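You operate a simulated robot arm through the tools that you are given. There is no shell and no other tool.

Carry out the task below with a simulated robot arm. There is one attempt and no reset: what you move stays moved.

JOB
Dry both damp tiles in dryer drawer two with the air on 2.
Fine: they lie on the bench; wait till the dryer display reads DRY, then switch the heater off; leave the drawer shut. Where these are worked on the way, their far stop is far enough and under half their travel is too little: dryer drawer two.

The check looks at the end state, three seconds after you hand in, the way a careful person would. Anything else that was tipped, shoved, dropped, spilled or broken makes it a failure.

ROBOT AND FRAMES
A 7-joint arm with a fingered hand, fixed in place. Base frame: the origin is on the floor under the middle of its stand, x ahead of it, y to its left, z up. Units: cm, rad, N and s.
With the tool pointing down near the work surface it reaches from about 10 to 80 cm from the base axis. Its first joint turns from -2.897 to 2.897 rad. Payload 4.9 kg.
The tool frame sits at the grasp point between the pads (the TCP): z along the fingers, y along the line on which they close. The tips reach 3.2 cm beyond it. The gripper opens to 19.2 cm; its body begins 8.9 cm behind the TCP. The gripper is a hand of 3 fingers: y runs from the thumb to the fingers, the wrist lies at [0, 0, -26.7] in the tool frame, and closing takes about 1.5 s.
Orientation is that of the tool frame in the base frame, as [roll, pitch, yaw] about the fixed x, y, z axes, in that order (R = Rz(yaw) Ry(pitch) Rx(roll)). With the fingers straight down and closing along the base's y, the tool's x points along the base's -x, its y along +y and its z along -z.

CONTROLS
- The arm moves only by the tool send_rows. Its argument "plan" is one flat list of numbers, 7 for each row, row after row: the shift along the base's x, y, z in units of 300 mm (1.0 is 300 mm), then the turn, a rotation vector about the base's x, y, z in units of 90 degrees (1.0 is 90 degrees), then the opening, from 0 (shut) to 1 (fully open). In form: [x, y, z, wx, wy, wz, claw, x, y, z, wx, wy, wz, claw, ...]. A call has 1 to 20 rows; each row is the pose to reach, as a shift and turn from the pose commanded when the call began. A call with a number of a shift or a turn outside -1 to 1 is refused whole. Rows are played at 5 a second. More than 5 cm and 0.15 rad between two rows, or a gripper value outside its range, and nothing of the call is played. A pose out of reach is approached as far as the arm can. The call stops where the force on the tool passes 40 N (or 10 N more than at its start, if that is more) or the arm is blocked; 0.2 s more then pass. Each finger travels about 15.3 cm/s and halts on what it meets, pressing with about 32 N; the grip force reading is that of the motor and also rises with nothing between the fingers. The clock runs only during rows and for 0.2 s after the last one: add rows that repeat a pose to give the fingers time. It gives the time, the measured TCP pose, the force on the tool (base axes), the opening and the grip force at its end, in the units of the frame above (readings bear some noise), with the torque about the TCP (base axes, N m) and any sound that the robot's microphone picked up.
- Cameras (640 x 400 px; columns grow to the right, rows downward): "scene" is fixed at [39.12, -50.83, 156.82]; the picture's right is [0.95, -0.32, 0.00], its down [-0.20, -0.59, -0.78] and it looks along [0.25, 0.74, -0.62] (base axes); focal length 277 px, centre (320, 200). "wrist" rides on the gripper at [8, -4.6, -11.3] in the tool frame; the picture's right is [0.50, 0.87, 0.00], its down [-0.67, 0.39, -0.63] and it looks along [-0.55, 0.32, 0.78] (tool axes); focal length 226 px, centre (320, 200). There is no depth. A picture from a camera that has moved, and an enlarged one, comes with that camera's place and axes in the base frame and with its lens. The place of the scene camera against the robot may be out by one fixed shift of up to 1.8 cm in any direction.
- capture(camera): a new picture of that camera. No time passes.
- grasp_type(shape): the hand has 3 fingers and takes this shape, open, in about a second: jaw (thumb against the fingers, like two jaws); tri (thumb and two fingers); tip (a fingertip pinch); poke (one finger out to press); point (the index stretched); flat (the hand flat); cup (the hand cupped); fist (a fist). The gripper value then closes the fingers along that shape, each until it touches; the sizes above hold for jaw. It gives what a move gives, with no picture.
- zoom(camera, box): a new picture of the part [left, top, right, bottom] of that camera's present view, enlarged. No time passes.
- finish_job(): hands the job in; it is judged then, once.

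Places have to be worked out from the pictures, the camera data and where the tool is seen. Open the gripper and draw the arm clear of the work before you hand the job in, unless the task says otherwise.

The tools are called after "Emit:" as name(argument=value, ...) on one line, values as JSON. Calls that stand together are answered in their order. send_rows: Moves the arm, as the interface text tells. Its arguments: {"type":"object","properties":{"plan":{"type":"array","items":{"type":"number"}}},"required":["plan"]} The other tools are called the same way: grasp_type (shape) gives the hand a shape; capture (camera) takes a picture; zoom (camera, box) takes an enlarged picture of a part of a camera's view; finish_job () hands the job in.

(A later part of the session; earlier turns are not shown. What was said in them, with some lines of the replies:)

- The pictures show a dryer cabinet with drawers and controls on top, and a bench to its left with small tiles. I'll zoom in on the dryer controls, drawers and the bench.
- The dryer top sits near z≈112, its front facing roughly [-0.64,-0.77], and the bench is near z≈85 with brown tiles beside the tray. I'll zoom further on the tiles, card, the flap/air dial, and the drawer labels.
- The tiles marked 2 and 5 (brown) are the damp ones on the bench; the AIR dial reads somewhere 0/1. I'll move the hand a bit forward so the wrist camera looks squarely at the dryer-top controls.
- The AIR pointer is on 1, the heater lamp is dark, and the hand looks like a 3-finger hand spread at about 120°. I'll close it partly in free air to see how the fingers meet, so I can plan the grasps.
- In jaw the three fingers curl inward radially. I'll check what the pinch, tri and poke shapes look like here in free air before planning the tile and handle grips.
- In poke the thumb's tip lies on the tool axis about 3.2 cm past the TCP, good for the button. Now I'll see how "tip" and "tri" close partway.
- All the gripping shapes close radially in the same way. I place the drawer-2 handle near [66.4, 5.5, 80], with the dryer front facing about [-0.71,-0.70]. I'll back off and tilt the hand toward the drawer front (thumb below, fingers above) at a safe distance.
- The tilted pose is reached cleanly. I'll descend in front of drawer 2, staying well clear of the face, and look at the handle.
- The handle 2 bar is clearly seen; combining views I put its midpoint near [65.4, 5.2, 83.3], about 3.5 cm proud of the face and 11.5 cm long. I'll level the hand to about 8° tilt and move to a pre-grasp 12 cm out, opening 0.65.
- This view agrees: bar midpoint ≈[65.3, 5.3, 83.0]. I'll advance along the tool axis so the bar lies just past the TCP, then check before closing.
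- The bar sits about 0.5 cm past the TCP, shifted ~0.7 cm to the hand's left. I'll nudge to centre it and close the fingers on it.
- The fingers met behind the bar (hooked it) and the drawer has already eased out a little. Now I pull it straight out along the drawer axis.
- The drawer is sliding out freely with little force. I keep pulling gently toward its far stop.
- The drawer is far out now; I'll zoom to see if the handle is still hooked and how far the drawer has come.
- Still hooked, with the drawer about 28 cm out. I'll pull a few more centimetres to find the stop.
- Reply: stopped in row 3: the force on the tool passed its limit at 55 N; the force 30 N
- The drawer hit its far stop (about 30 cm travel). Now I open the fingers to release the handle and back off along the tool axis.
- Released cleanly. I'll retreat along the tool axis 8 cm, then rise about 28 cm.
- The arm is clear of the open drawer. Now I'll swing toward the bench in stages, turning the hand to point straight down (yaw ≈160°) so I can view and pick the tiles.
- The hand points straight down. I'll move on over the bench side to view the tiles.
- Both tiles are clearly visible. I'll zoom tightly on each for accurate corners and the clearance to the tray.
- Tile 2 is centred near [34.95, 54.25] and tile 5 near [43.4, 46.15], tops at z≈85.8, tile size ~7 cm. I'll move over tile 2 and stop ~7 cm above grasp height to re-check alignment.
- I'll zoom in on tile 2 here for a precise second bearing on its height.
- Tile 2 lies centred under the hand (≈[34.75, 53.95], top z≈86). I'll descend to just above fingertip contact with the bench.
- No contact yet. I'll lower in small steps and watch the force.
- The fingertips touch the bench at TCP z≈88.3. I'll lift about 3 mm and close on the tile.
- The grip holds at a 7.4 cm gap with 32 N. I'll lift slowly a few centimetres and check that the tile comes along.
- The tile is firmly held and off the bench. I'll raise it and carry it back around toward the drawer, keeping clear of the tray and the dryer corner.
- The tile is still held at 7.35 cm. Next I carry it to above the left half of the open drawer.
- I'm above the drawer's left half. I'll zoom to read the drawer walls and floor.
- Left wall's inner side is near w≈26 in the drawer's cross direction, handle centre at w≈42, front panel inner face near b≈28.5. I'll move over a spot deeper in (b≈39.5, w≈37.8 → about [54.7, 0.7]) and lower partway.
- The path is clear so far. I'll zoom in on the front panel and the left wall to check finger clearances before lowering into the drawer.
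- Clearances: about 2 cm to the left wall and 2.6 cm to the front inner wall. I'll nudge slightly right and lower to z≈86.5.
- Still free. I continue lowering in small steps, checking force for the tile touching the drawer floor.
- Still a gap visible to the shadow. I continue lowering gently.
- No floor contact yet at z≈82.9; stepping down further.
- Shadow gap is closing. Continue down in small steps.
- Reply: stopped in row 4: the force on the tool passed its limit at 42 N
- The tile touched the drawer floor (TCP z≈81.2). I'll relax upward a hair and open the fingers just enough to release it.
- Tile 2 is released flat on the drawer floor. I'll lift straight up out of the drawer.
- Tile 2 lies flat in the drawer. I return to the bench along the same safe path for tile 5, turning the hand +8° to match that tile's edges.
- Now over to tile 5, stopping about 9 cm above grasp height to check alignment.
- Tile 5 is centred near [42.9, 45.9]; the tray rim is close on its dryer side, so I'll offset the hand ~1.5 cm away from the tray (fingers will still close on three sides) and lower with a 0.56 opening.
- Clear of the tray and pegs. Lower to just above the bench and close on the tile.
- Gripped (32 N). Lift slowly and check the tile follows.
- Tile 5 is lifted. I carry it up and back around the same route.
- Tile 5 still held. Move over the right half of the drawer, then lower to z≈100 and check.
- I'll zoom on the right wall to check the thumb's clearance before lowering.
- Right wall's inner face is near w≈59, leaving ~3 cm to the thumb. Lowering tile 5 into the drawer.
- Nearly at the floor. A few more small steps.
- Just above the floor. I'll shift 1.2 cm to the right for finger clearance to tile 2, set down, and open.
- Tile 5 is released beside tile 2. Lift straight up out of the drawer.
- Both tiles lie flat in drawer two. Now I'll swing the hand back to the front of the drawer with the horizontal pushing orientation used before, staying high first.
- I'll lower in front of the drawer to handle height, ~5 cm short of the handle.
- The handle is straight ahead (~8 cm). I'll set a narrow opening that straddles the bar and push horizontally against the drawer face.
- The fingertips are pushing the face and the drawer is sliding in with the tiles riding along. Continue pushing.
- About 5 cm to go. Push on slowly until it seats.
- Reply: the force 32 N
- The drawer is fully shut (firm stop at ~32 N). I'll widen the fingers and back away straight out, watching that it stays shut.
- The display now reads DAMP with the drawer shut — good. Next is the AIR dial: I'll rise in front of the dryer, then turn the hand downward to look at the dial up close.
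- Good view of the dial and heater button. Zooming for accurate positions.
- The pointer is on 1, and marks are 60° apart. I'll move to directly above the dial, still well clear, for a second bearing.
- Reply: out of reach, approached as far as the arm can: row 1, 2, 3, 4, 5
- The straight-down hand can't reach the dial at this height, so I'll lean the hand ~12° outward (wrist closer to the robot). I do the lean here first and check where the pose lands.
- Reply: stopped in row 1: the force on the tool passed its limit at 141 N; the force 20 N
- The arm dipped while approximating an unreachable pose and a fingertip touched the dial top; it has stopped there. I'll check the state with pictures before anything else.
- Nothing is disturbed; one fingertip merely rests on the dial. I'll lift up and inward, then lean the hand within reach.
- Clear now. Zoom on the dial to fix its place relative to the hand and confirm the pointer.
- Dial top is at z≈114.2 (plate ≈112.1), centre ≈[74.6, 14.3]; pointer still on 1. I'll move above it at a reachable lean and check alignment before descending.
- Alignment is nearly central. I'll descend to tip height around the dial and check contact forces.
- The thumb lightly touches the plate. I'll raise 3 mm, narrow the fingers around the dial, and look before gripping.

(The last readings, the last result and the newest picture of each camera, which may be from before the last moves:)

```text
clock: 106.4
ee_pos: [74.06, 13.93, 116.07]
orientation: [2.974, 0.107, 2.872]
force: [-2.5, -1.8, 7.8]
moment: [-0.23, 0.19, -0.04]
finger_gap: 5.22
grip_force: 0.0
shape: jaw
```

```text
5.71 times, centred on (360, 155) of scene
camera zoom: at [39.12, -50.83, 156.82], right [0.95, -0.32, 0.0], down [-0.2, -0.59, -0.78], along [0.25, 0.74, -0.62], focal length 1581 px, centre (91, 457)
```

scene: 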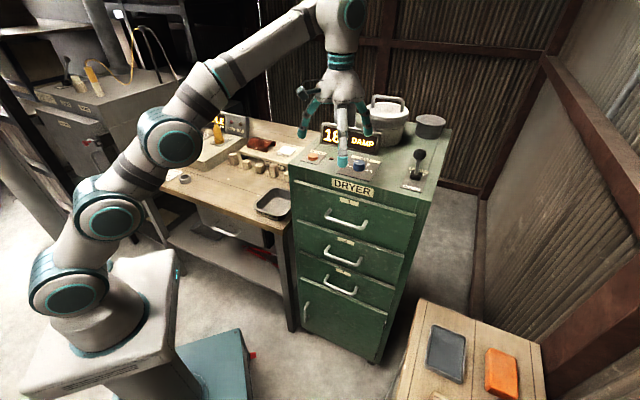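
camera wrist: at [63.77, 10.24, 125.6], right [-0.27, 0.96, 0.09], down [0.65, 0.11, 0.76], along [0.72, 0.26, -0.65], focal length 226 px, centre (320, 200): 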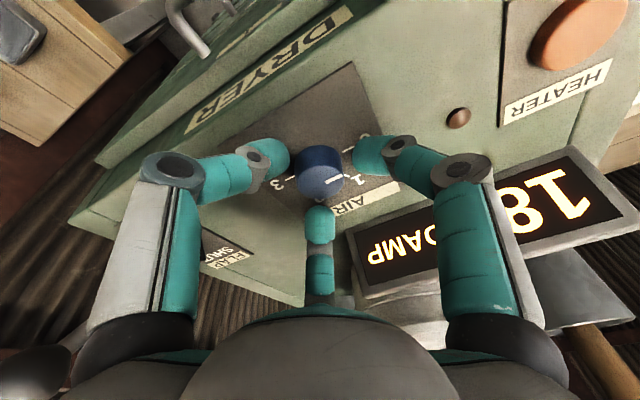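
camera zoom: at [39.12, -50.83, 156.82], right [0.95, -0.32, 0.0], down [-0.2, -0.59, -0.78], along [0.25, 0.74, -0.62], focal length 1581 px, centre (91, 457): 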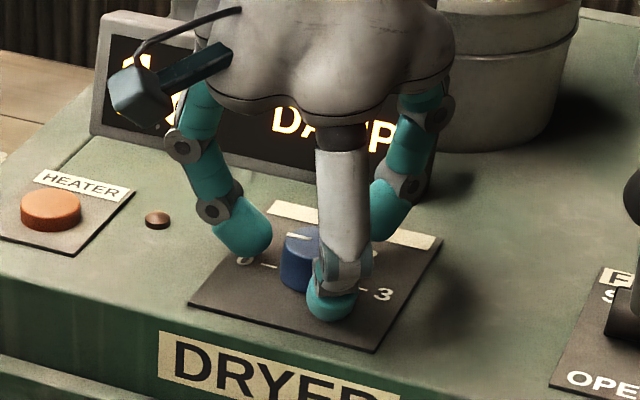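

The dial is centred among the fingers. Now close to grip it.

Emit:
send_rows(plan=[0, 0, 0.005, 0, 0, 0, 0.2, 0, 0, 0.005, 0, 0, 0, 0.1, 0, 0, 0.005, 0, 0, 0, 0.0, 0, 0, 0.005, 0, 0, 0, 0.0, 0, 0, 0.005, 0, 0, 0, 0.0, 0, 0, 0.005, 0, 0, 0, 0.0])

Emit:
capture(camera="wrist")

Emit:
zoom(camera="scene", box=[310, 120, 410, 190])

```text
clock: 107.8
ee_pos: [74.05, 13.9, 116.12]
orientation: [2.976, 0.105, 2.874]
force: [0.4, -5.0, -4.4]
moment: [-0.37, 0.11, -0.02]
finger_gap: 2.72
grip_force: 31.5
shape: jaw
```

```text
taken
camera wrist: at [63.78, 10.26, 125.58], right [-0.27, 0.96, 0.09], down [0.65, 0.11, 0.75], along [0.71, 0.26, -0.65], focal length 226 px, centre (320, 200)
```

wrist: 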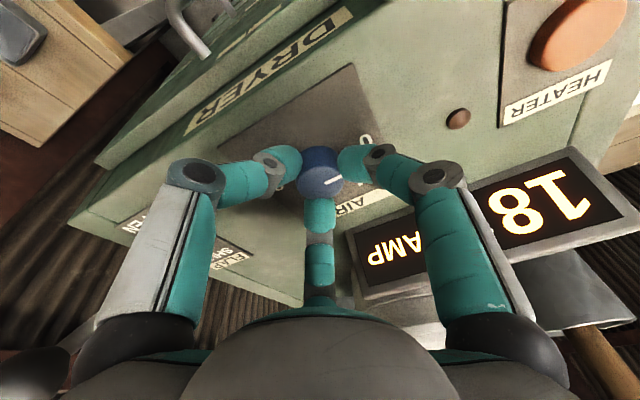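

```text
5.71 times, centred on (360, 155) of scene
camera zoom: at [39.12, -50.83, 156.82], right [0.95, -0.32, 0.0], down [-0.2, -0.59, -0.78], along [0.25, 0.74, -0.62], focal length 1581 px, centre (91, 457)
```

zoom: 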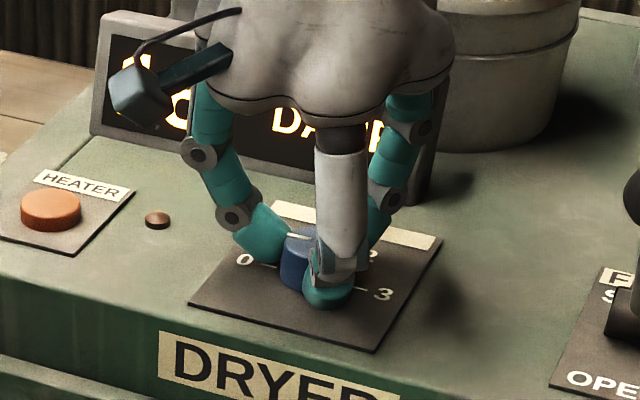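

Gripped at 2.7 cm. Now turn the hand 60° clockwise (seen from above) about the dial's vertical axis.

Emit:
send_rows(plan=[-0.0012, 0.0012, 0, 0, 0, -0.0833, 0, -0.0023, 0.0025, 0, 0, 0, -0.1667, 0, -0.0032, 0.004, 0, 0, 0, -0.25, 0, -0.0039, 0.0055, 0, 0, 0, -0.3333, 0, -0.0044, 0.0071, 0, 0, 0, -0.4167, 0, -0.0046, 0.0088, 0, 0, 0, -0.5, 0, -0.0047, 0.0105, 0, 0, 0, -0.5833, 0, -0.0045, 0.0122, 0, 0, 0, -0.6667, 0, -0.0045, 0.0122, 0, 0, 0, -0.6667, 0])

Emit:
capture(camera="wrist")

Emit:
zoom(camera="scene", box=[310, 120, 410, 190])

```text
clock: 109.8
ee_pos: [73.89, 14.4, 116.07]
orientation: [2.979, 0.106, 1.825]
force: [1.1, -11.8, -12.7]
moment: [-0.28, 0.24, 0.0]
finger_gap: 2.67
grip_force: 32.5
shape: jaw
```

```text
taken
camera wrist: at [65.61, 21.54, 125.61], right [0.7, 0.71, 0.09], down [0.42, -0.51, 0.75], along [0.58, -0.49, -0.65], focal length 226 px, centre (320, 200)
```

wrist: 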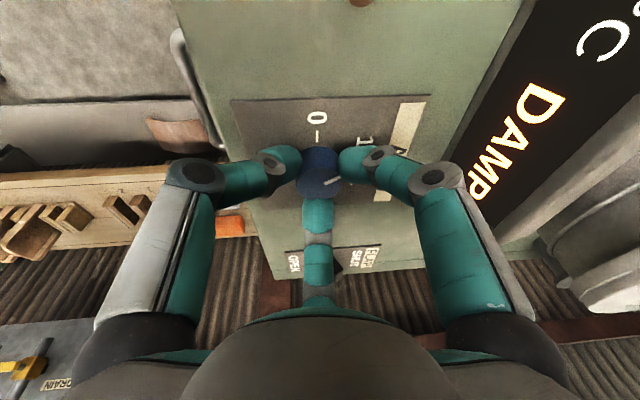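

```text
5.71 times, centred on (360, 155) of scene
camera zoom: at [39.12, -50.83, 156.82], right [0.95, -0.32, 0.0], down [-0.2, -0.59, -0.78], along [0.25, 0.74, -0.62], focal length 1581 px, centre (91, 457)
```

zoom: 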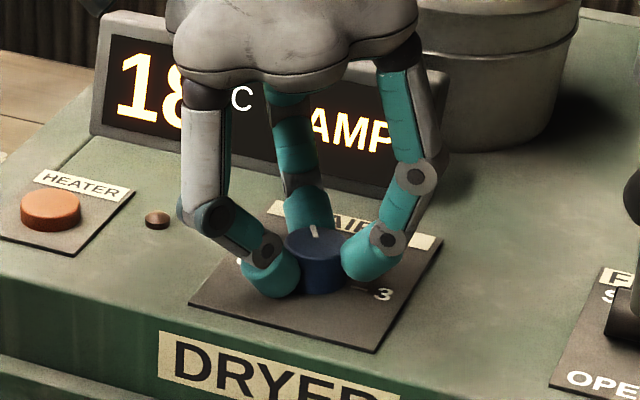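

The dial turned with the hand. Release by opening a little and check the pointer.

Emit:
send_rows(plan=[0, 0, 0, 0, 0, 0, 0.15, 0, 0, 0, 0, 0, 0, 0.25, 0, 0, 0, 0, 0, 0, 0.3, 0, 0, 0, 0, 0, 0, 0.3, 0, 0, 0, 0, 0, 0, 0.3])

Emit:
zoom(camera="wrist", box=[240, 90, 440, 220])

Emit:
zoom(camera="scene", box=[320, 130, 400, 190])

```text
clock: 111.0
ee_pos: [73.99, 14.37, 116.31]
orientation: [2.975, 0.107, 1.825]
force: [0.6, 0.5, 0.9]
moment: [0.04, 0.07, -0.02]
finger_gap: 5.71
grip_force: 0.1
shape: jaw
```

```text
3.08 times, centred on (340, 155) of wrist
camera zoom: at [65.56, 21.57, 125.76], right [0.7, 0.71, 0.09], down [0.42, -0.51, 0.75], along [0.58, -0.49, -0.65], focal length 696 px, centre (258, 338)
```

zoom: 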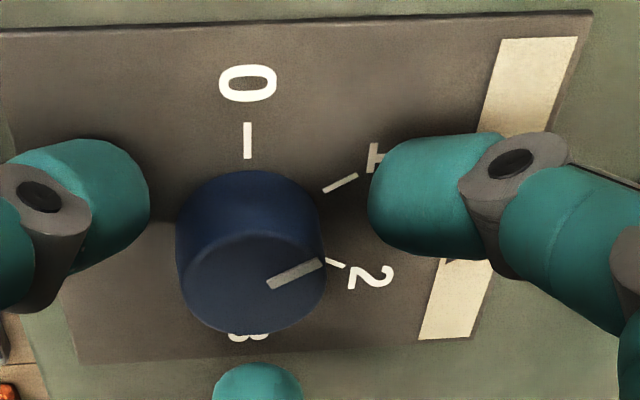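

```text
6.67 times, centred on (360, 160) of scene
camera zoom: at [39.12, -50.83, 156.82], right [0.95, -0.32, 0.0], down [-0.2, -0.59, -0.78], along [0.25, 0.74, -0.62], focal length 1844 px, centre (53, 467)
```

zoom: 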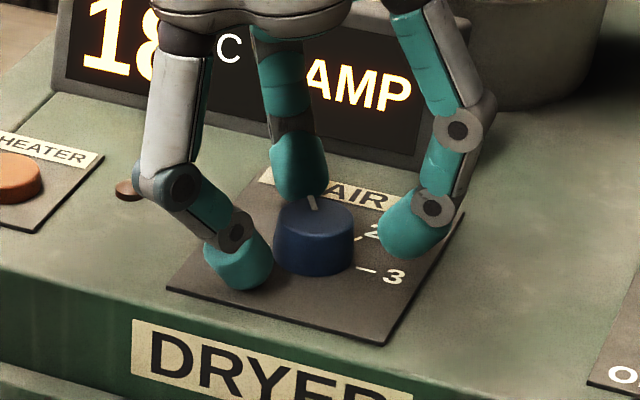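

Correcting for parallax of the raised dial top, the pointer actually started at 0 and is now at 1 — so one more 60° step is needed. I'll turn the open hand back +60° around the dial (fingers clear of it), then grip again.

Emit:
send_rows(plan=[0, 0, 0.01, 0, 0, 0, 0.33, -0.0002, -0.0017, 0.012, 0, 0, 0.0833, 0.33, -0.0001, -0.0034, 0.012, 0, 0, 0.1667, 0.33, 0.0001, -0.0051, 0.012, 0, 0, 0.25, 0.33, 0.0006, -0.0067, 0.012, 0, 0, 0.3333, 0.33, 0.0013, -0.0082, 0.012, 0, 0, 0.4167, 0.33, 0.0022, -0.0097, 0.012, 0, 0, 0.5, 0.33, 0.0033, -0.011, 0.012, 0, 0, 0.5833, 0.33, 0.0045, -0.0122, 0.012, 0, 0, 0.6667, 0.33, 0.0045, -0.0152, 0.012, 0, 0, 0.6667, 0.3])

Emit:
zoom(camera="wrist", box=[220, 80, 440, 230])

Emit:
zoom(camera="scene", box=[310, 120, 410, 190])

```text
clock: 113.2
ee_pos: [74.05, 13.72, 116.53]
orientation: [2.976, 0.104, 2.875]
force: [0.3, -0.3, 0.1]
moment: [-0.04, -0.01, -0.01]
finger_gap: 5.79
grip_force: 0.1
shape: jaw
```

```text
2.67 times, centred on (330, 155) of wrist
camera zoom: at [63.78, 10.12, 126.02], right [-0.27, 0.96, 0.09], down [0.65, 0.11, 0.75], along [0.71, 0.26, -0.65], focal length 603 px, centre (293, 320)
```

zoom: 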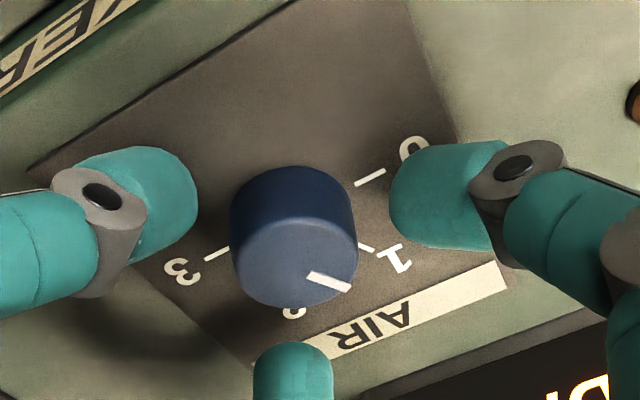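

```text
5.71 times, centred on (360, 155) of scene
camera zoom: at [39.12, -50.83, 156.82], right [0.95, -0.32, 0.0], down [-0.2, -0.59, -0.78], along [0.25, 0.74, -0.62], focal length 1581 px, centre (91, 457)
```

zoom: 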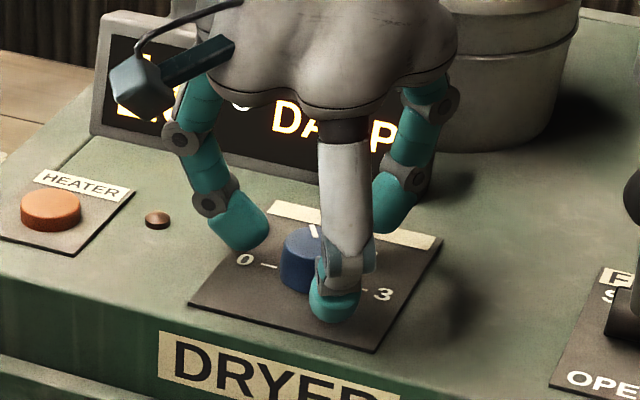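

Confirmed: the pointer is now at 1. Lower slightly, grip again.

Emit:
send_rows(plan=[0, 0, -0.013, 0, 0, 0, 0.27, 0, 0, -0.013, 0, 0, 0, 0.2, 0, 0, -0.013, 0, 0, 0, 0.1, 0, 0, -0.013, 0, 0, 0, 0.0, 0, 0, -0.013, 0, 0, 0, 0.0, 0, 0, -0.013, 0, 0, 0, 0.0, 0, 0, -0.013, 0, 0, 0, 0.0])

Emit:
send_rows(plan=[-0.0012, 0.0012, 0, 0, 0, -0.0833, 0, -0.002, 0.0024, 0, 0, 0, -0.1667, 0, -0.0027, 0.0037, 0, 0, 0, -0.25, 0, -0.003, 0.005, 0, 0, 0, -0.3333, 0, -0.0033, 0.0065, 0, 0, 0, -0.4167, 0, -0.0033, 0.008, 0, 0, 0, -0.5, 0, -0.003, 0.0095, 0, 0, 0, -0.5833, 0, -0.0025, 0.011, 0, 0, 0, -0.6667, 0, -0.0025, 0.011, 0, 0, 0, -0.6667, 0])

Emit:
capture(camera="wrist")

```text
clock: 114.8
ee_pos: [73.96, 13.88, 116.22]
orientation: [2.974, 0.104, 2.872]
force: [-0.1, -2.9, -1.5]
moment: [-0.23, 0.08, 0.0]
finger_gap: 2.67
grip_force: 32.1
shape: jaw
```

```text
clock: 116.8
ee_pos: [73.87, 14.17, 116.21]
orientation: [2.975, 0.104, 1.825]
force: [-9.9, -1.4, -2.4]
moment: [-0.02, 0.46, -0.02]
finger_gap: 2.68
grip_force: 32.2
shape: jaw
```

```text
taken
camera wrist: at [65.59, 21.43, 125.65], right [0.7, 0.71, 0.09], down [0.42, -0.51, 0.75], along [0.58, -0.49, -0.65], focal length 226 px, centre (320, 200)
```

wrist: 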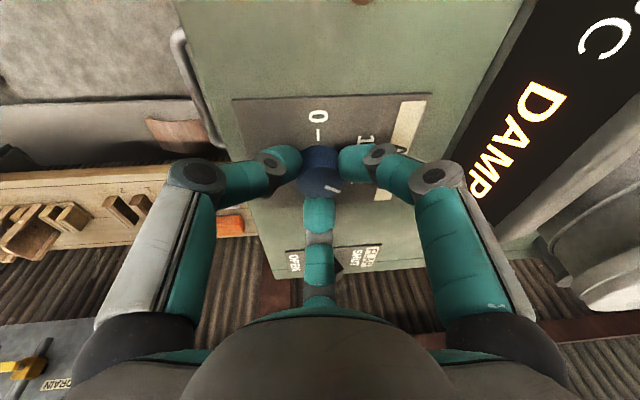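

Turned again; open the fingers and inspect the pointer against the marks.

Emit:
send_rows(plan=[0, 0, 0, 0, 0, 0, 0.15, 0, 0, 0, 0, 0, 0, 0.25, 0, 0, 0.005, 0, 0, 0, 0.33, 0, 0, 0.01, 0, 0, 0, 0.36, 0, 0, 0.01, 0, 0, 0, 0.36])

Emit:
zoom(camera="wrist", box=[240, 90, 440, 220])

Emit:
zoom(camera="scene", box=[320, 130, 400, 190])

```text
clock: 118.0
ee_pos: [73.91, 14.22, 116.53]
orientation: [2.974, 0.106, 1.825]
force: [0.2, -1.0, 0.7]
moment: [0.04, -0.02, 0.01]
finger_gap: 6.87
grip_force: 0.1
shape: jaw
```

```text
3.08 times, centred on (340, 155) of wrist
camera zoom: at [65.59, 21.44, 125.97], right [0.7, 0.71, 0.09], down [0.42, -0.51, 0.75], along [0.58, -0.49, -0.65], focal length 696 px, centre (258, 338)
```

zoom: 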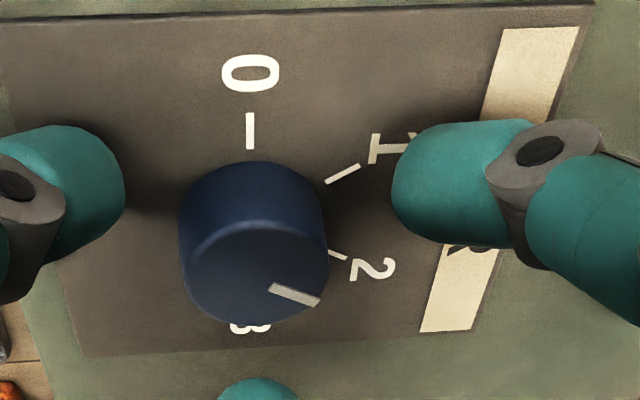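

```text
6.67 times, centred on (360, 160) of scene
camera zoom: at [39.12, -50.83, 156.82], right [0.95, -0.32, 0.0], down [-0.2, -0.59, -0.78], along [0.25, 0.74, -0.62], focal length 1844 px, centre (53, 467)
```

zoom: 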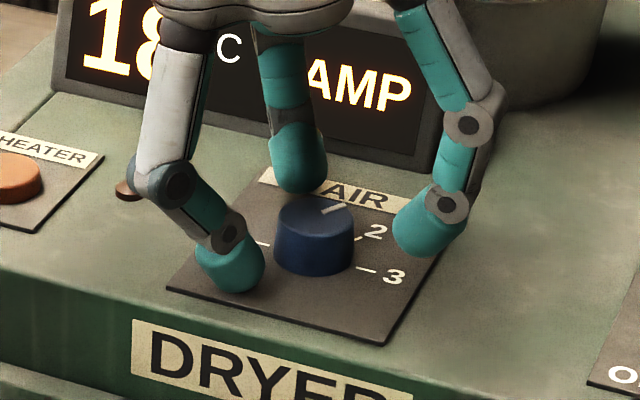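

The pointer is now close to 2; I'll zoom in tighter from both cameras to judge the exact angle.

Emit:
zoom(camera="scene", box=[350, 150, 380, 175])

Emit:
zoom(camera="wrist", box=[290, 130, 370, 200])

```text
16.00 times, centred on (365, 162) of scene
camera zoom: at [39.12, -50.83, 156.82], right [0.95, -0.32, 0.0], down [-0.2, -0.59, -0.78], along [0.25, 0.74, -0.62], focal length 4426 px, centre (-400, 800)
```

zoom: 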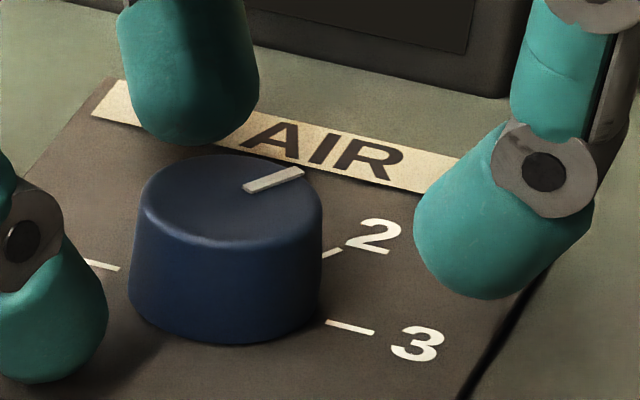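

```text
5.71 times, centred on (330, 165) of wrist
camera zoom: at [65.59, 21.44, 125.97], right [0.7, 0.71, 0.09], down [0.42, -0.51, 0.75], along [0.58, -0.49, -0.65], focal length 1292 px, centre (263, 400)
```

zoom: 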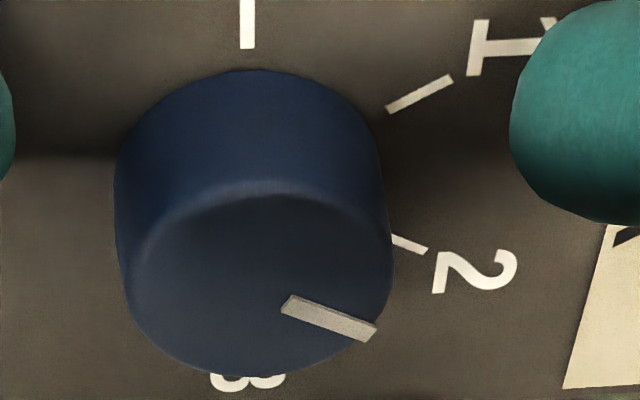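

The pointer is parallel to the "2" tick in both views — AIR is on 2. Now I lift off the dial and back inward.

Emit:
send_rows(plan=[0, 0, 0.03, 0, 0, 0, 0.4, 0, 0, 0.065, 0, 0, 0, 0.42, -0.03, -0.005, 0.09, 0, 0, 0, 0.42, -0.09, -0.01, 0.12, 0, 0, 0, 0.42, -0.17, -0.01, 0.16, 0, 0, 0, 0.42, -0.25, 0, 0.2, 0, 0, 0, 0.42, -0.3, 0.03, 0.24, 0, 0, 0, 0.42, -0.3, 0.03, 0.24, 0, 0, 0, 0.42])

Emit:
zoom(camera="scene", box=[290, 90, 450, 200])

```text
clock: 119.8
ee_pos: [64.87, 15.19, 123.76]
orientation: [2.974, 0.107, 1.826]
force: [-0.5, 0.0, -0.6]
moment: [0.01, -0.03, 0.01]
finger_gap: 8.02
grip_force: 0.1
shape: jaw
```

```text
3.64 times, centred on (370, 145) of scene
camera zoom: at [39.12, -50.83, 156.82], right [0.95, -0.32, 0.0], down [-0.2, -0.59, -0.78], along [0.25, 0.74, -0.62], focal length 1006 px, centre (138, 400)
```

zoom: 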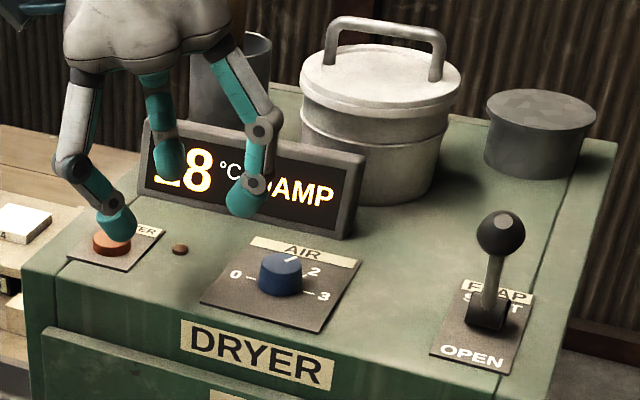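

AIR reads 2. Next, straighten the hand to vertical above the heater button (≈[62.75, 24.55]) at a safe height.

Emit:
send_rows(plan=[-0.015, 0.06, 0.02, 0.01, 0.0302, 0, 0.45, -0.03, 0.13, 0.04, 0.02, 0.0604, 0, 0.45, -0.05, 0.2, 0.05, 0.03, 0.0905, 0, 0.45, -0.065, 0.27, 0.06, 0.0399, 0.1207, 0, 0.45, -0.0707, 0.312, 0.06, 0.0399, 0.1207, 0, 0.45, -0.0707, 0.312, 0.06, 0.0399, 0.1207, 0, 0.45])

Emit:
grasp_type(shape="poke")

Emit:
send_rows(plan=[0, 0, 0, 0, 0, 0.0833, 0, 0, 0, 0, 0, 0, 0.1667, 0, 0, 0, 0, 0, 0, 0.25, 0, 0, 0, 0, 0, 0, 0.3333, 0, 0, 0, 0, 0, 0, 0.4167, 0, 0, 0, 0, 0, 0, 0.5, 0, 0, 0, 0, 0, 0, 0.5833, 0, 0, 0, 0, 0, 0, 0.6667, 0])

Emit:
capture(camera="wrist")

Emit:
zoom(camera="scene", box=[270, 80, 430, 190])

```text
clock: 121.2
ee_pos: [62.79, 24.54, 125.37]
orientation: [-3.141, -0.005, 1.834]
force: [0.3, -0.3, -0.3]
moment: [0.0, 0.03, 0.02]
finger_gap: 8.62
grip_force: 0.1
shape: jaw
```

```text
clock: 122.1
ee_pos: [62.79, 24.57, 125.38]
orientation: [3.141, -0.003, 1.832]
force: [-0.3, -0.3, -0.6]
moment: [0.01, -0.02, 0.04]
finger_gap: 0.0
grip_force: 0.1
shape: poke
```

```text
clock: 123.9
ee_pos: [62.78, 24.56, 125.37]
orientation: [3.141, -0.003, 2.883]
force: [-0.3, 0.0, 0.6]
moment: [-0.05, -0.01, 0.02]
finger_gap: 0.02
grip_force: 31.7
shape: jaw
```

```text
taken
camera wrist: at [54.14, 22.19, 136.77], right [-0.26, 0.96, 0.0], down [0.75, 0.2, 0.63], along [0.61, 0.17, -0.78], focal length 226 px, centre (320, 200)
```

wrist: 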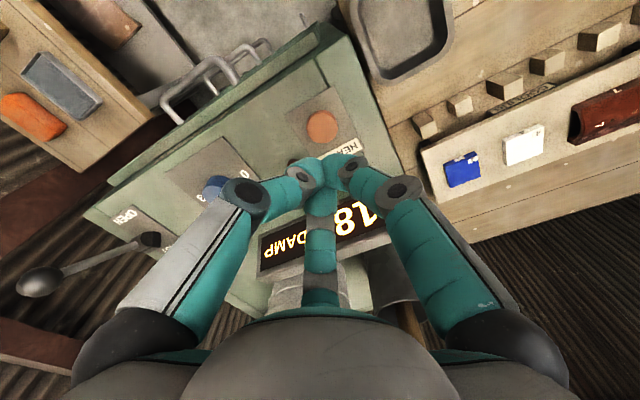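

```text
3.64 times, centred on (350, 135) of scene
camera zoom: at [39.12, -50.83, 156.82], right [0.95, -0.32, 0.0], down [-0.2, -0.59, -0.78], along [0.25, 0.74, -0.62], focal length 1006 px, centre (211, 436)
```

zoom: 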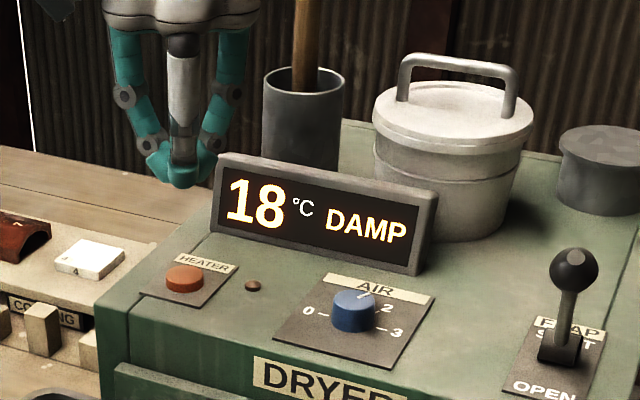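

Sending a gripper value of 0 folded it into a closed jaw. I'll set poke again and test how it behaves with the value 1 here in free air.

Emit:
grasp_type(shape="poke")

Emit:
send_rows(plan=[0, 0, -0.01, 0, 0, 0, 1, 0, 0, -0.01, 0, 0, 0, 1])

Emit:
capture(camera="wrist")

```text
clock: 124.8
ee_pos: [62.85, 24.5, 125.46]
orientation: [-3.142, -0.003, 2.881]
force: [0.1, 0.5, -0.4]
moment: [0.02, -0.04, -0.01]
finger_gap: 0.01
grip_force: 0.0
shape: poke
```

```text
clock: 125.4
ee_pos: [62.98, 24.48, 125.19]
orientation: [3.141, -0.003, 2.879]
force: [-0.4, 0.1, 0.6]
moment: [0.0, -0.02, -0.01]
finger_gap: 0.0
grip_force: 0.1
shape: poke
```

```text
taken
camera wrist: at [54.15, 22.18, 136.51], right [-0.26, 0.97, 0.0], down [0.75, 0.2, 0.63], along [0.61, 0.16, -0.78], focal length 226 px, centre (320, 200)
```

wrist: 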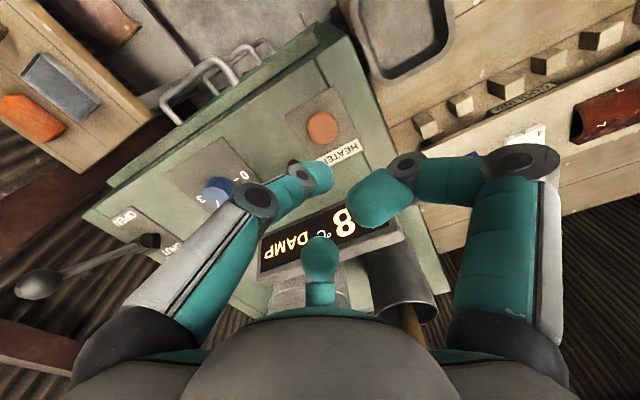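

With value 1 the poke shape holds, and the button lies right on the tool axis. I'll lower toward it.

Emit:
send_rows(plan=[0, 0, -0.06, 0, 0, 0, 1, 0, 0, -0.13, 0, 0, 0, 1, 0, 0, -0.2, 0, 0, 0, 1, 0, 0, -0.235, 0, 0, 0, 1, 0, 0, -0.235, 0, 0, 0, 1])

Emit:
zoom(camera="wrist", box=[220, 80, 420, 230])

Emit:
zoom(camera="scene", box=[280, 110, 380, 180])

```text
clock: 126.6
ee_pos: [62.88, 24.31, 118.25]
orientation: [-3.141, -0.003, 2.881]
force: [0.1, -0.2, 0.0]
moment: [0.0, 0.0, 0.02]
finger_gap: 0.02
grip_force: 0.1
shape: poke
```

```text
2.67 times, centred on (320, 155) of wrist
camera zoom: at [54.09, 22.04, 129.46], right [-0.26, 0.97, 0.0], down [0.75, 0.2, 0.63], along [0.61, 0.16, -0.78], focal length 603 px, centre (320, 320)
```

zoom: 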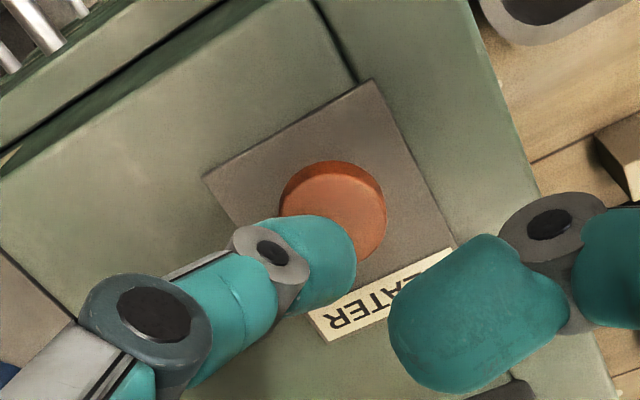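

```text
5.71 times, centred on (330, 145) of scene
camera zoom: at [39.12, -50.83, 156.82], right [0.95, -0.32, 0.0], down [-0.2, -0.59, -0.78], along [0.25, 0.74, -0.62], focal length 1581 px, centre (263, 514)
```

zoom: 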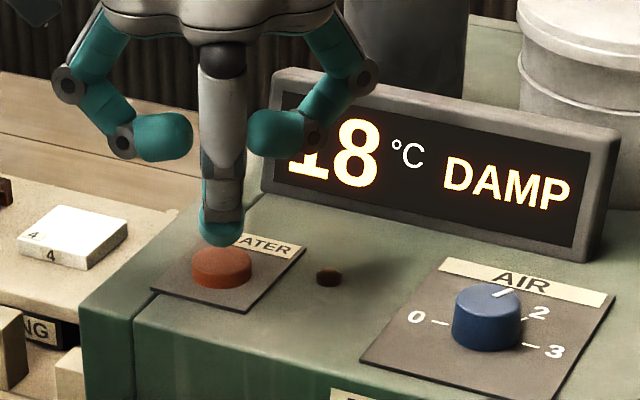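

The tip is right over the button. Lower in small steps until it presses.

Emit:
send_rows(plan=[0, 0, -0.012, 0, 0, 0, 1, 0, 0, -0.024, 0, 0, 0, 1, 0, 0, -0.036, 0, 0, 0, 1, 0, 0, -0.036, 0, 0, 0, 1])

Emit:
zoom(camera="scene", box=[280, 110, 380, 180])

```text
clock: 127.6
ee_pos: [62.81, 24.45, 116.93]
orientation: [3.141, -0.004, 2.882]
force: [0.1, 0.1, -0.7]
moment: [-0.02, -0.01, -0.02]
finger_gap: 0.0
grip_force: 0.0
shape: poke
```

```text
5.71 times, centred on (330, 145) of scene
camera zoom: at [39.12, -50.83, 156.82], right [0.95, -0.32, 0.0], down [-0.2, -0.59, -0.78], along [0.25, 0.74, -0.62], focal length 1581 px, centre (263, 514)
```

zoom: 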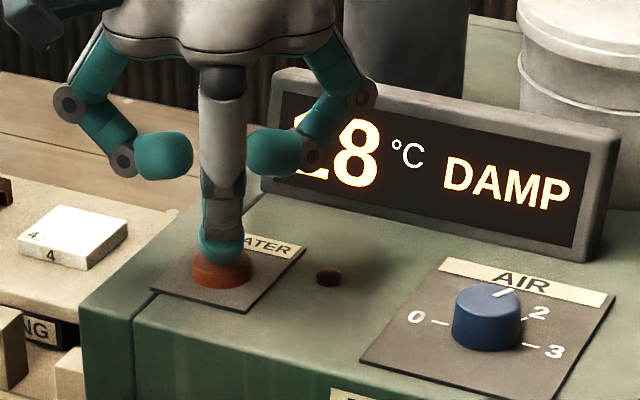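

No contact force yet; a little further down.

Emit:
send_rows(plan=[0, 0, -0.01, 0, 0, 0, 1, 0, 0, -0.02, 0, 0, 0, 1, 0, 0, -0.02, 0, 0, 0, 1])

Emit:
zoom(camera="scene", box=[280, 110, 380, 180])

```text
clock: 128.4
ee_pos: [62.81, 24.5, 116.34]
orientation: [3.14, -0.004, 2.881]
force: [0.5, -0.7, 2.0]
moment: [-0.05, -0.02, 0.0]
finger_gap: 0.0
grip_force: 0.1
shape: poke
```

```text
5.71 times, centred on (330, 145) of scene
camera zoom: at [39.12, -50.83, 156.82], right [0.95, -0.32, 0.0], down [-0.2, -0.59, -0.78], along [0.25, 0.74, -0.62], focal length 1581 px, centre (263, 514)
```

zoom: 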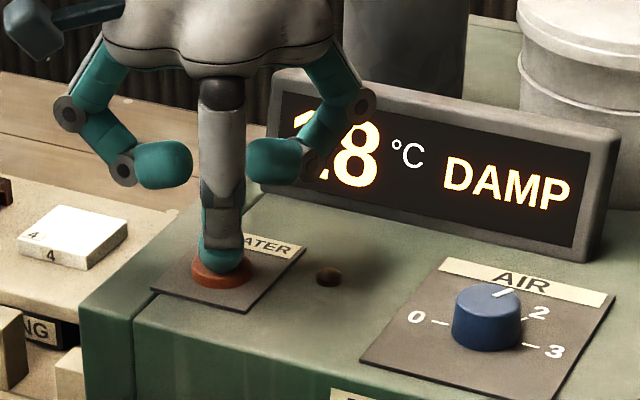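

The button is starting to depress (2 N). Press a bit more.

Emit:
send_rows(plan=[0, 0, -0.008, 0, 0, 0, 1, 0, 0, -0.016, 0, 0, 0, 1, 0, 0, -0.016, 0, 0, 0, 1])

Emit:
zoom(camera="scene", box=[280, 110, 380, 180])

```text
clock: 129.2
ee_pos: [62.72, 24.52, 115.98]
orientation: [3.139, -0.002, 2.879]
force: [-0.6, -1.9, 9.0]
moment: [-0.04, 0.03, -0.03]
finger_gap: 0.0
grip_force: 0.0
shape: poke
heard: click
```

```text
5.71 times, centred on (330, 145) of scene
camera zoom: at [39.12, -50.83, 156.82], right [0.95, -0.32, 0.0], down [-0.2, -0.59, -0.78], along [0.25, 0.74, -0.62], focal length 1581 px, centre (263, 514)
```

zoom: 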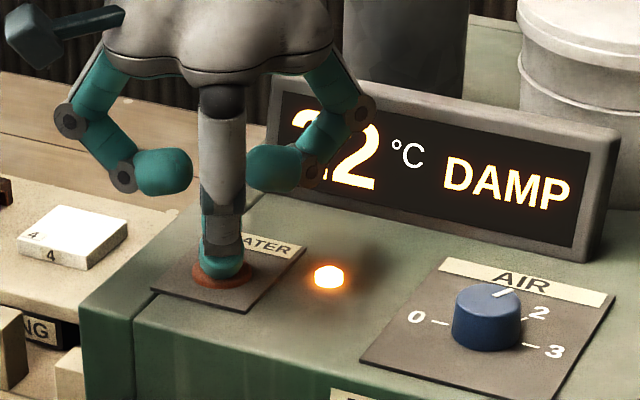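

Click — the heater lamp is lit and the temperature is climbing. I raise the finger off the button and wait nearby.

Emit:
send_rows(plan=[0, 0, 0.02, 0, 0, 0, 1, 0, 0, 0.06, 0, 0, 0, 1, 0, 0, 0.08, 0, 0, 0, 1, 0, 0, 0.08, 0, 0, 0, 1, 0, 0, 0.08, 0, 0, 0, 1])

Emit:
zoom(camera="scene", box=[280, 110, 380, 180])

```text
clock: 130.4
ee_pos: [62.86, 24.35, 118.39]
orientation: [-3.141, -0.005, 2.879]
force: [0.2, 0.0, -0.2]
moment: [0.02, -0.03, 0.01]
finger_gap: 0.03
grip_force: 0.0
shape: poke
```

```text
5.71 times, centred on (330, 145) of scene
camera zoom: at [39.12, -50.83, 156.82], right [0.95, -0.32, 0.0], down [-0.2, -0.59, -0.78], along [0.25, 0.74, -0.62], focal length 1581 px, centre (263, 514)
```

zoom: 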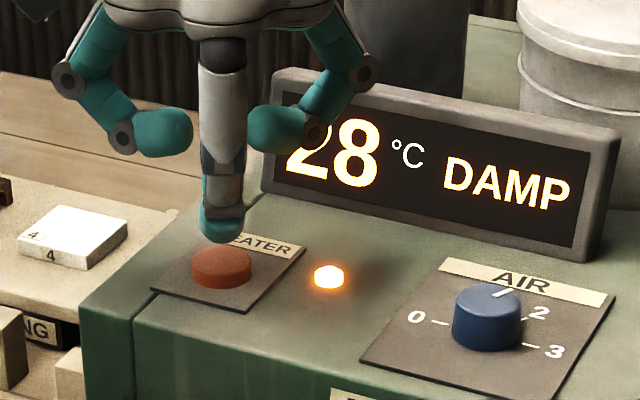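

Heater stays on (28 °C, DAMP). I'll wait in place, checking the display.

Emit:
send_rows(plan=[0, 0, 0, 0, 0, 0, 1, 0, 0, 0, 0, 0, 0, 1, 0, 0, 0, 0, 0, 0, 1, 0, 0, 0, 0, 0, 0, 1, 0, 0, 0, 0, 0, 0, 1, 0, 0, 0, 0, 0, 0, 1, 0, 0, 0, 0, 0, 0, 1, 0, 0, 0, 0, 0, 0, 1, 0, 0, 0, 0, 0, 0, 1, 0, 0, 0, 0, 0, 0, 1, 0, 0, 0, 0, 0, 0, 1, 0, 0, 0, 0, 0, 0, 1, 0, 0, 0, 0, 0, 0, 1, 0, 0, 0, 0, 0, 0, 1, 0, 0, 0, 0, 0, 0, 1])

Emit:
zoom(camera="scene", box=[280, 110, 380, 180])

```text
clock: 133.6
ee_pos: [62.91, 24.31, 118.34]
orientation: [3.141, -0.003, 2.88]
force: [0.4, 0.0, -0.3]
moment: [0.01, -0.03, -0.04]
finger_gap: 0.0
grip_force: 0.1
shape: poke
```

```text
5.71 times, centred on (330, 145) of scene
camera zoom: at [39.12, -50.83, 156.82], right [0.95, -0.32, 0.0], down [-0.2, -0.59, -0.78], along [0.25, 0.74, -0.62], focal length 1581 px, centre (263, 514)
```

zoom: 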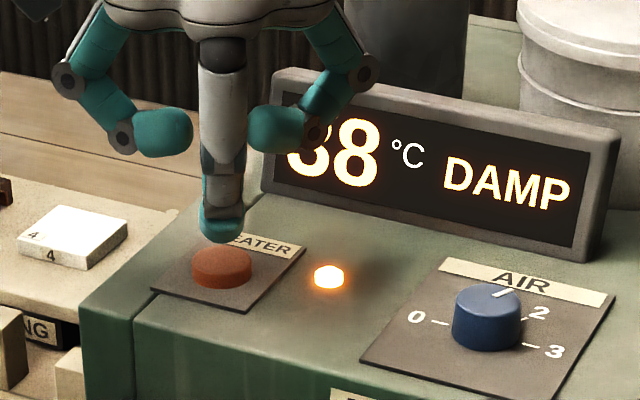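

Still DAMP, warming. Keep waiting.

Emit:
send_rows(plan=[0, 0, 0, 0, 0, 0, 1, 0, 0, 0, 0, 0, 0, 1, 0, 0, 0, 0, 0, 0, 1, 0, 0, 0, 0, 0, 0, 1, 0, 0, 0, 0, 0, 0, 1, 0, 0, 0, 0, 0, 0, 1, 0, 0, 0, 0, 0, 0, 1, 0, 0, 0, 0, 0, 0, 1, 0, 0, 0, 0, 0, 0, 1, 0, 0, 0, 0, 0, 0, 1, 0, 0, 0, 0, 0, 0, 1, 0, 0, 0, 0, 0, 0, 1, 0, 0, 0, 0, 0, 0, 1, 0, 0, 0, 0, 0, 0, 1, 0, 0, 0, 0, 0, 0, 1])

Emit:
zoom(camera="scene", box=[280, 110, 380, 180])

```text
clock: 136.8
ee_pos: [62.91, 24.53, 118.39]
orientation: [3.141, -0.006, 2.879]
force: [-0.1, 0.3, -0.1]
moment: [0.0, -0.01, 0.0]
finger_gap: 0.01
grip_force: 0.1
shape: poke
```

```text
5.71 times, centred on (330, 145) of scene
camera zoom: at [39.12, -50.83, 156.82], right [0.95, -0.32, 0.0], down [-0.2, -0.59, -0.78], along [0.25, 0.74, -0.62], focal length 1581 px, centre (263, 514)
```

zoom: 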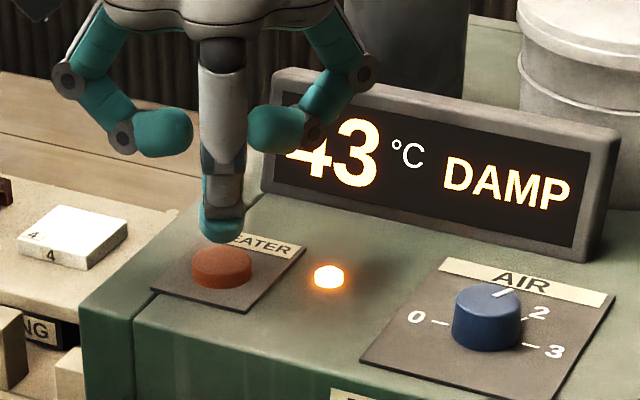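

43 °C, still DAMP. Continue waiting.

Emit:
send_rows(plan=[0, 0, 0, 0, 0, 0, 1, 0, 0, 0, 0, 0, 0, 1, 0, 0, 0, 0, 0, 0, 1, 0, 0, 0, 0, 0, 0, 1, 0, 0, 0, 0, 0, 0, 1, 0, 0, 0, 0, 0, 0, 1, 0, 0, 0, 0, 0, 0, 1, 0, 0, 0, 0, 0, 0, 1, 0, 0, 0, 0, 0, 0, 1, 0, 0, 0, 0, 0, 0, 1, 0, 0, 0, 0, 0, 0, 1, 0, 0, 0, 0, 0, 0, 1, 0, 0, 0, 0, 0, 0, 1, 0, 0, 0, 0, 0, 0, 1, 0, 0, 0, 0, 0, 0, 1, 0, 0, 0, 0, 0, 0, 1, 0, 0, 0, 0, 0, 0, 1, 0, 0, 0, 0, 0, 0, 1, 0, 0, 0, 0, 0, 0, 1, 0, 0, 0, 0, 0, 0, 1])

Emit:
zoom(camera="scene", box=[280, 110, 380, 180])

Emit:
send_rows(plan=[0, 0, 0, 0, 0, 0, 1, 0, 0, 0, 0, 0, 0, 1, 0, 0, 0, 0, 0, 0, 1, 0, 0, 0, 0, 0, 0, 1, 0, 0, 0, 0, 0, 0, 1, 0, 0, 0, 0, 0, 0, 1, 0, 0, 0, 0, 0, 0, 1, 0, 0, 0, 0, 0, 0, 1, 0, 0, 0, 0, 0, 0, 1, 0, 0, 0, 0, 0, 0, 1, 0, 0, 0, 0, 0, 0, 1, 0, 0, 0, 0, 0, 0, 1, 0, 0, 0, 0, 0, 0, 1, 0, 0, 0, 0, 0, 0, 1, 0, 0, 0, 0, 0, 0, 1, 0, 0, 0, 0, 0, 0, 1, 0, 0, 0, 0, 0, 0, 1, 0, 0, 0, 0, 0, 0, 1, 0, 0, 0, 0, 0, 0, 1, 0, 0, 0, 0, 0, 0, 1])

Emit:
zoom(camera="scene", box=[280, 110, 380, 180])

```text
clock: 141.0
ee_pos: [62.96, 24.37, 118.31]
orientation: [-3.141, -0.004, 2.882]
force: [0.1, -0.2, -0.4]
moment: [0.02, 0.0, -0.02]
finger_gap: 0.01
grip_force: 0.1
shape: poke
```

```text
5.71 times, centred on (330, 145) of scene
camera zoom: at [39.12, -50.83, 156.82], right [0.95, -0.32, 0.0], down [-0.2, -0.59, -0.78], along [0.25, 0.74, -0.62], focal length 1581 px, centre (263, 514)
```

zoom: 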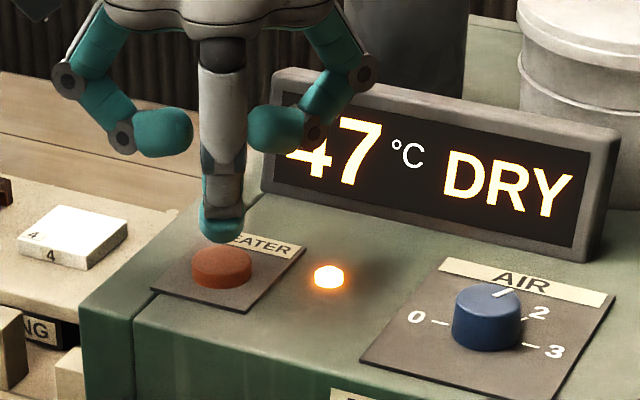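

```text
clock: 145.2
ee_pos: [62.85, 24.43, 118.41]
orientation: [3.142, -0.003, 2.879]
force: [0.5, 0.1, 0.2]
moment: [-0.02, 0.03, 0.02]
finger_gap: 0.0
grip_force: 0.0
shape: poke
```

```text
5.71 times, centred on (330, 145) of scene
camera zoom: at [39.12, -50.83, 156.82], right [0.95, -0.32, 0.0], down [-0.2, -0.59, -0.78], along [0.25, 0.74, -0.62], focal length 1581 px, centre (263, 514)
```

zoom: 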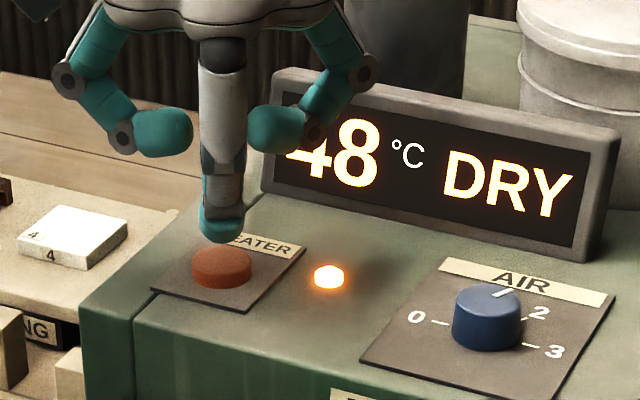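

The display reads DRY. Press the heater button once more to switch it off, to the same depth as before, then raise.

Emit:
send_rows(plan=[0, 0, -0.025, 0, 0, 0, 1, 0, 0, -0.05, 0, 0, 0, 1, 0, 0, -0.065, 0, 0, 0, 1, 0, 0, -0.075, 0, 0, 0, 1, 0, 0, -0.082, 0, 0, 0, 1, 0, 0, -0.082, 0, 0, 0, 1, 0, 0, -0.04, 0, 0, 0, 1, 0, 0, 0, 0, 0, 0, 1])

Emit:
zoom(camera="scene", box=[280, 110, 380, 180])

```text
clock: 147.0
ee_pos: [62.85, 24.44, 118.34]
orientation: [-3.14, -0.004, 2.882]
force: [0.3, -0.4, -0.4]
moment: [-0.01, 0.01, 0.0]
finger_gap: 0.0
grip_force: 0.0
shape: poke
heard: click
```

```text
5.71 times, centred on (330, 145) of scene
camera zoom: at [39.12, -50.83, 156.82], right [0.95, -0.32, 0.0], down [-0.2, -0.59, -0.78], along [0.25, 0.74, -0.62], focal length 1581 px, centre (263, 514)
```

zoom: 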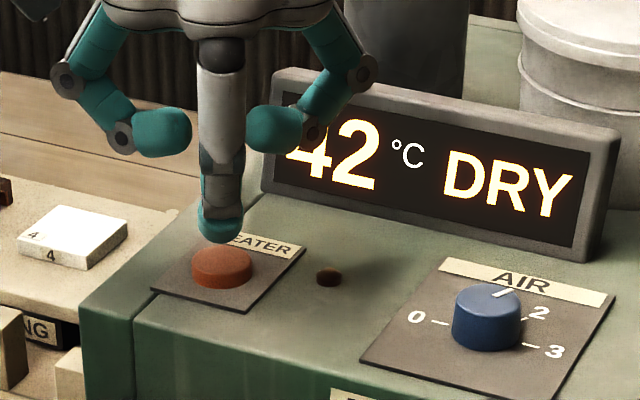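

Heater lamp is off and the display still reads DRY. Now I raise and draw the arm back clear of the dryer.

Emit:
send_rows(plan=[-0.01, -0.005, 0.05, 0, 0, 0, 1, -0.06, -0.03, 0.1, 0, 0, 0, 1, -0.14, -0.08, 0.15, 0, 0, 0, 1, -0.23, -0.14, 0.2, 0, 0, 0, 1, -0.32, -0.21, 0.25, 0, 0, 0, 1, -0.41, -0.29, 0.3, 0, 0, 0, 1, -0.5, -0.37, 0.35, 0, 0, 0, 1, -0.58, -0.45, 0.4, 0, 0, 0, 1, -0.62, -0.5, 0.45, 0, 0, 0, 1, -0.62, -0.5, 0.45, 0, 0, 0, 1])

Emit:
grasp_type(shape="jaw")

Emit:
capture(camera="scene")

Emit:
zoom(camera="scene", box=[270, 80, 450, 200])

Emit:
zoom(camera="scene", box=[270, 160, 430, 370])

```text
clock: 149.2
ee_pos: [44.39, 9.32, 131.89]
orientation: [-3.141, -0.004, 2.881]
force: [-0.5, 0.7, 0.0]
moment: [0.01, 0.02, 0.0]
finger_gap: 0.0
grip_force: 0.0
shape: poke
```

```text
clock: 150.1
ee_pos: [44.23, 9.14, 132.01]
orientation: [-3.141, -0.003, 2.879]
force: [-0.2, -0.3, 0.2]
moment: [0.01, 0.04, 0.04]
finger_gap: 19.2
grip_force: 0.1
shape: jaw
```

```text
taken
```

scene: 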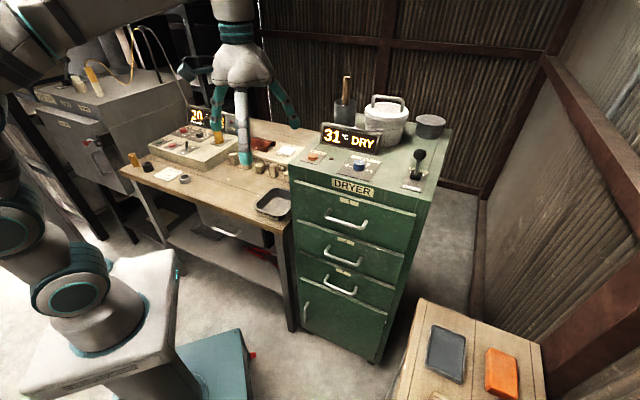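

```text
3.33 times, centred on (360, 140) of scene
camera zoom: at [39.12, -50.83, 156.82], right [0.95, -0.32, 0.0], down [-0.2, -0.59, -0.78], along [0.25, 0.74, -0.62], focal length 922 px, centre (187, 400)
```

zoom: 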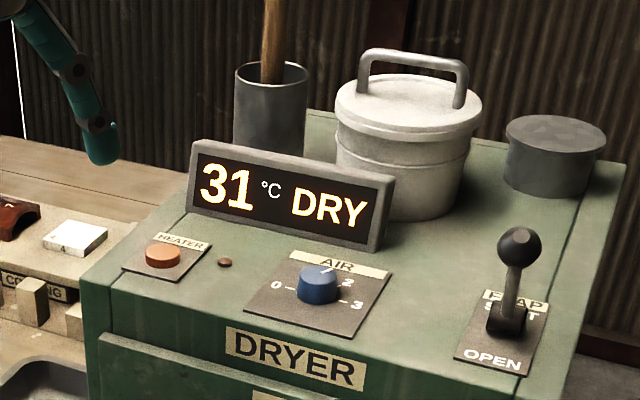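

```text
1.90 times, centred on (350, 265) of scene
camera zoom: at [39.12, -50.83, 156.82], right [0.95, -0.32, 0.0], down [-0.2, -0.59, -0.78], along [0.25, 0.74, -0.62], focal length 527 px, centre (263, 76)
```

zoom: 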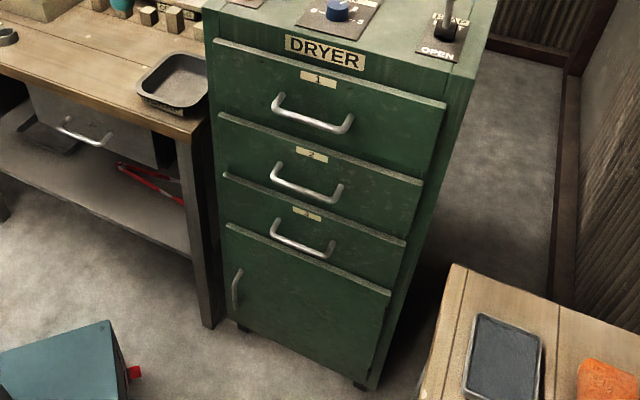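

Everything looks in order. I'll do one like-for-like zoom with the first picture to confirm drawer two sits fully flush.

Emit:
zoom(camera="scene", box=[320, 195, 420, 310])

Emit:
zoom(camera="scene", box=[350, 145, 390, 180])

Emit:
zoom(camera="scene", box=[110, 90, 310, 240])

```text
3.48 times, centred on (370, 252) of scene
camera zoom: at [39.12, -50.83, 156.82], right [0.95, -0.32, 0.0], down [-0.2, -0.59, -0.78], along [0.25, 0.74, -0.62], focal length 962 px, centre (146, 17)
```

zoom: 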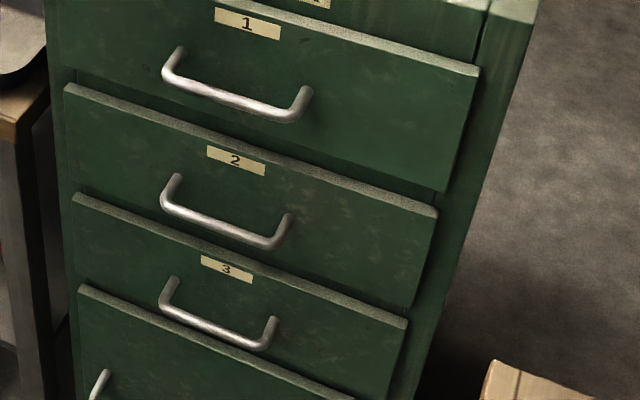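

```text
11.43 times, centred on (370, 162) of scene
camera zoom: at [39.12, -50.83, 156.82], right [0.95, -0.32, 0.0], down [-0.2, -0.59, -0.78], along [0.25, 0.74, -0.62], focal length 3162 px, centre (-251, 629)
```

zoom: 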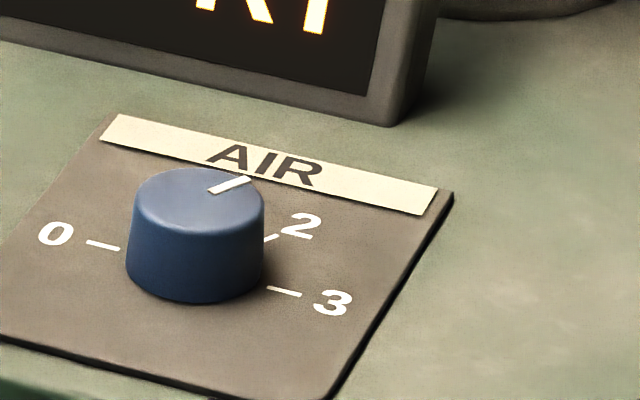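

```text
2.67 times, centred on (210, 165) of scene
camera zoom: at [39.12, -50.83, 156.82], right [0.95, -0.32, 0.0], down [-0.2, -0.59, -0.78], along [0.25, 0.74, -0.62], focal length 738 px, centre (613, 293)
```

zoom: 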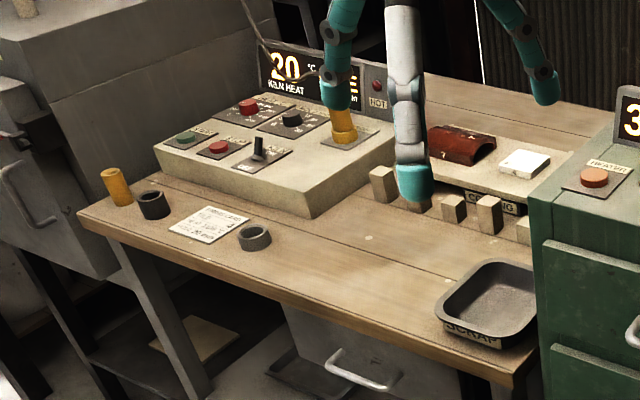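

Drawer two sits exactly where it was when shut. AIR points to 2, the heater is off, the display reads DRY, and the hand is open and clear of the work. Handing in.

Emit:
finish_job()

```text
The job is handed in.
```

Both damp tiles (2 and 5) were dried in dryer drawer two with the air on 2. The job is handed in, but I don't have the result of the check.

- **Drawer:** I pulled it out to its far stop (about 30 cm), laid both tiles flat inside, and pushed it shut. In the final picture it sits exactly where it was at the start.
- **Air:** The dial started at 0, not 1 as I first read it, so I turned it in two steps. The pointer now lines up with the 2 mark.
- **Heater:** I switched it on, waited until the display changed from DAMP to DRY at 47 °C, then switched it off. The lamp is dark and the display still reads DRY.

**Unplanned contact:** while I was reaching for the air dial, the arm dipped and one fingertip hit the top of the dial. The force peaked at 141 N before the arm stopped. The pictures showed nothing moved or broken, and the dial turned normally afterwards.

The hand is open and clear of the work, and nothing else was moved that I could see.
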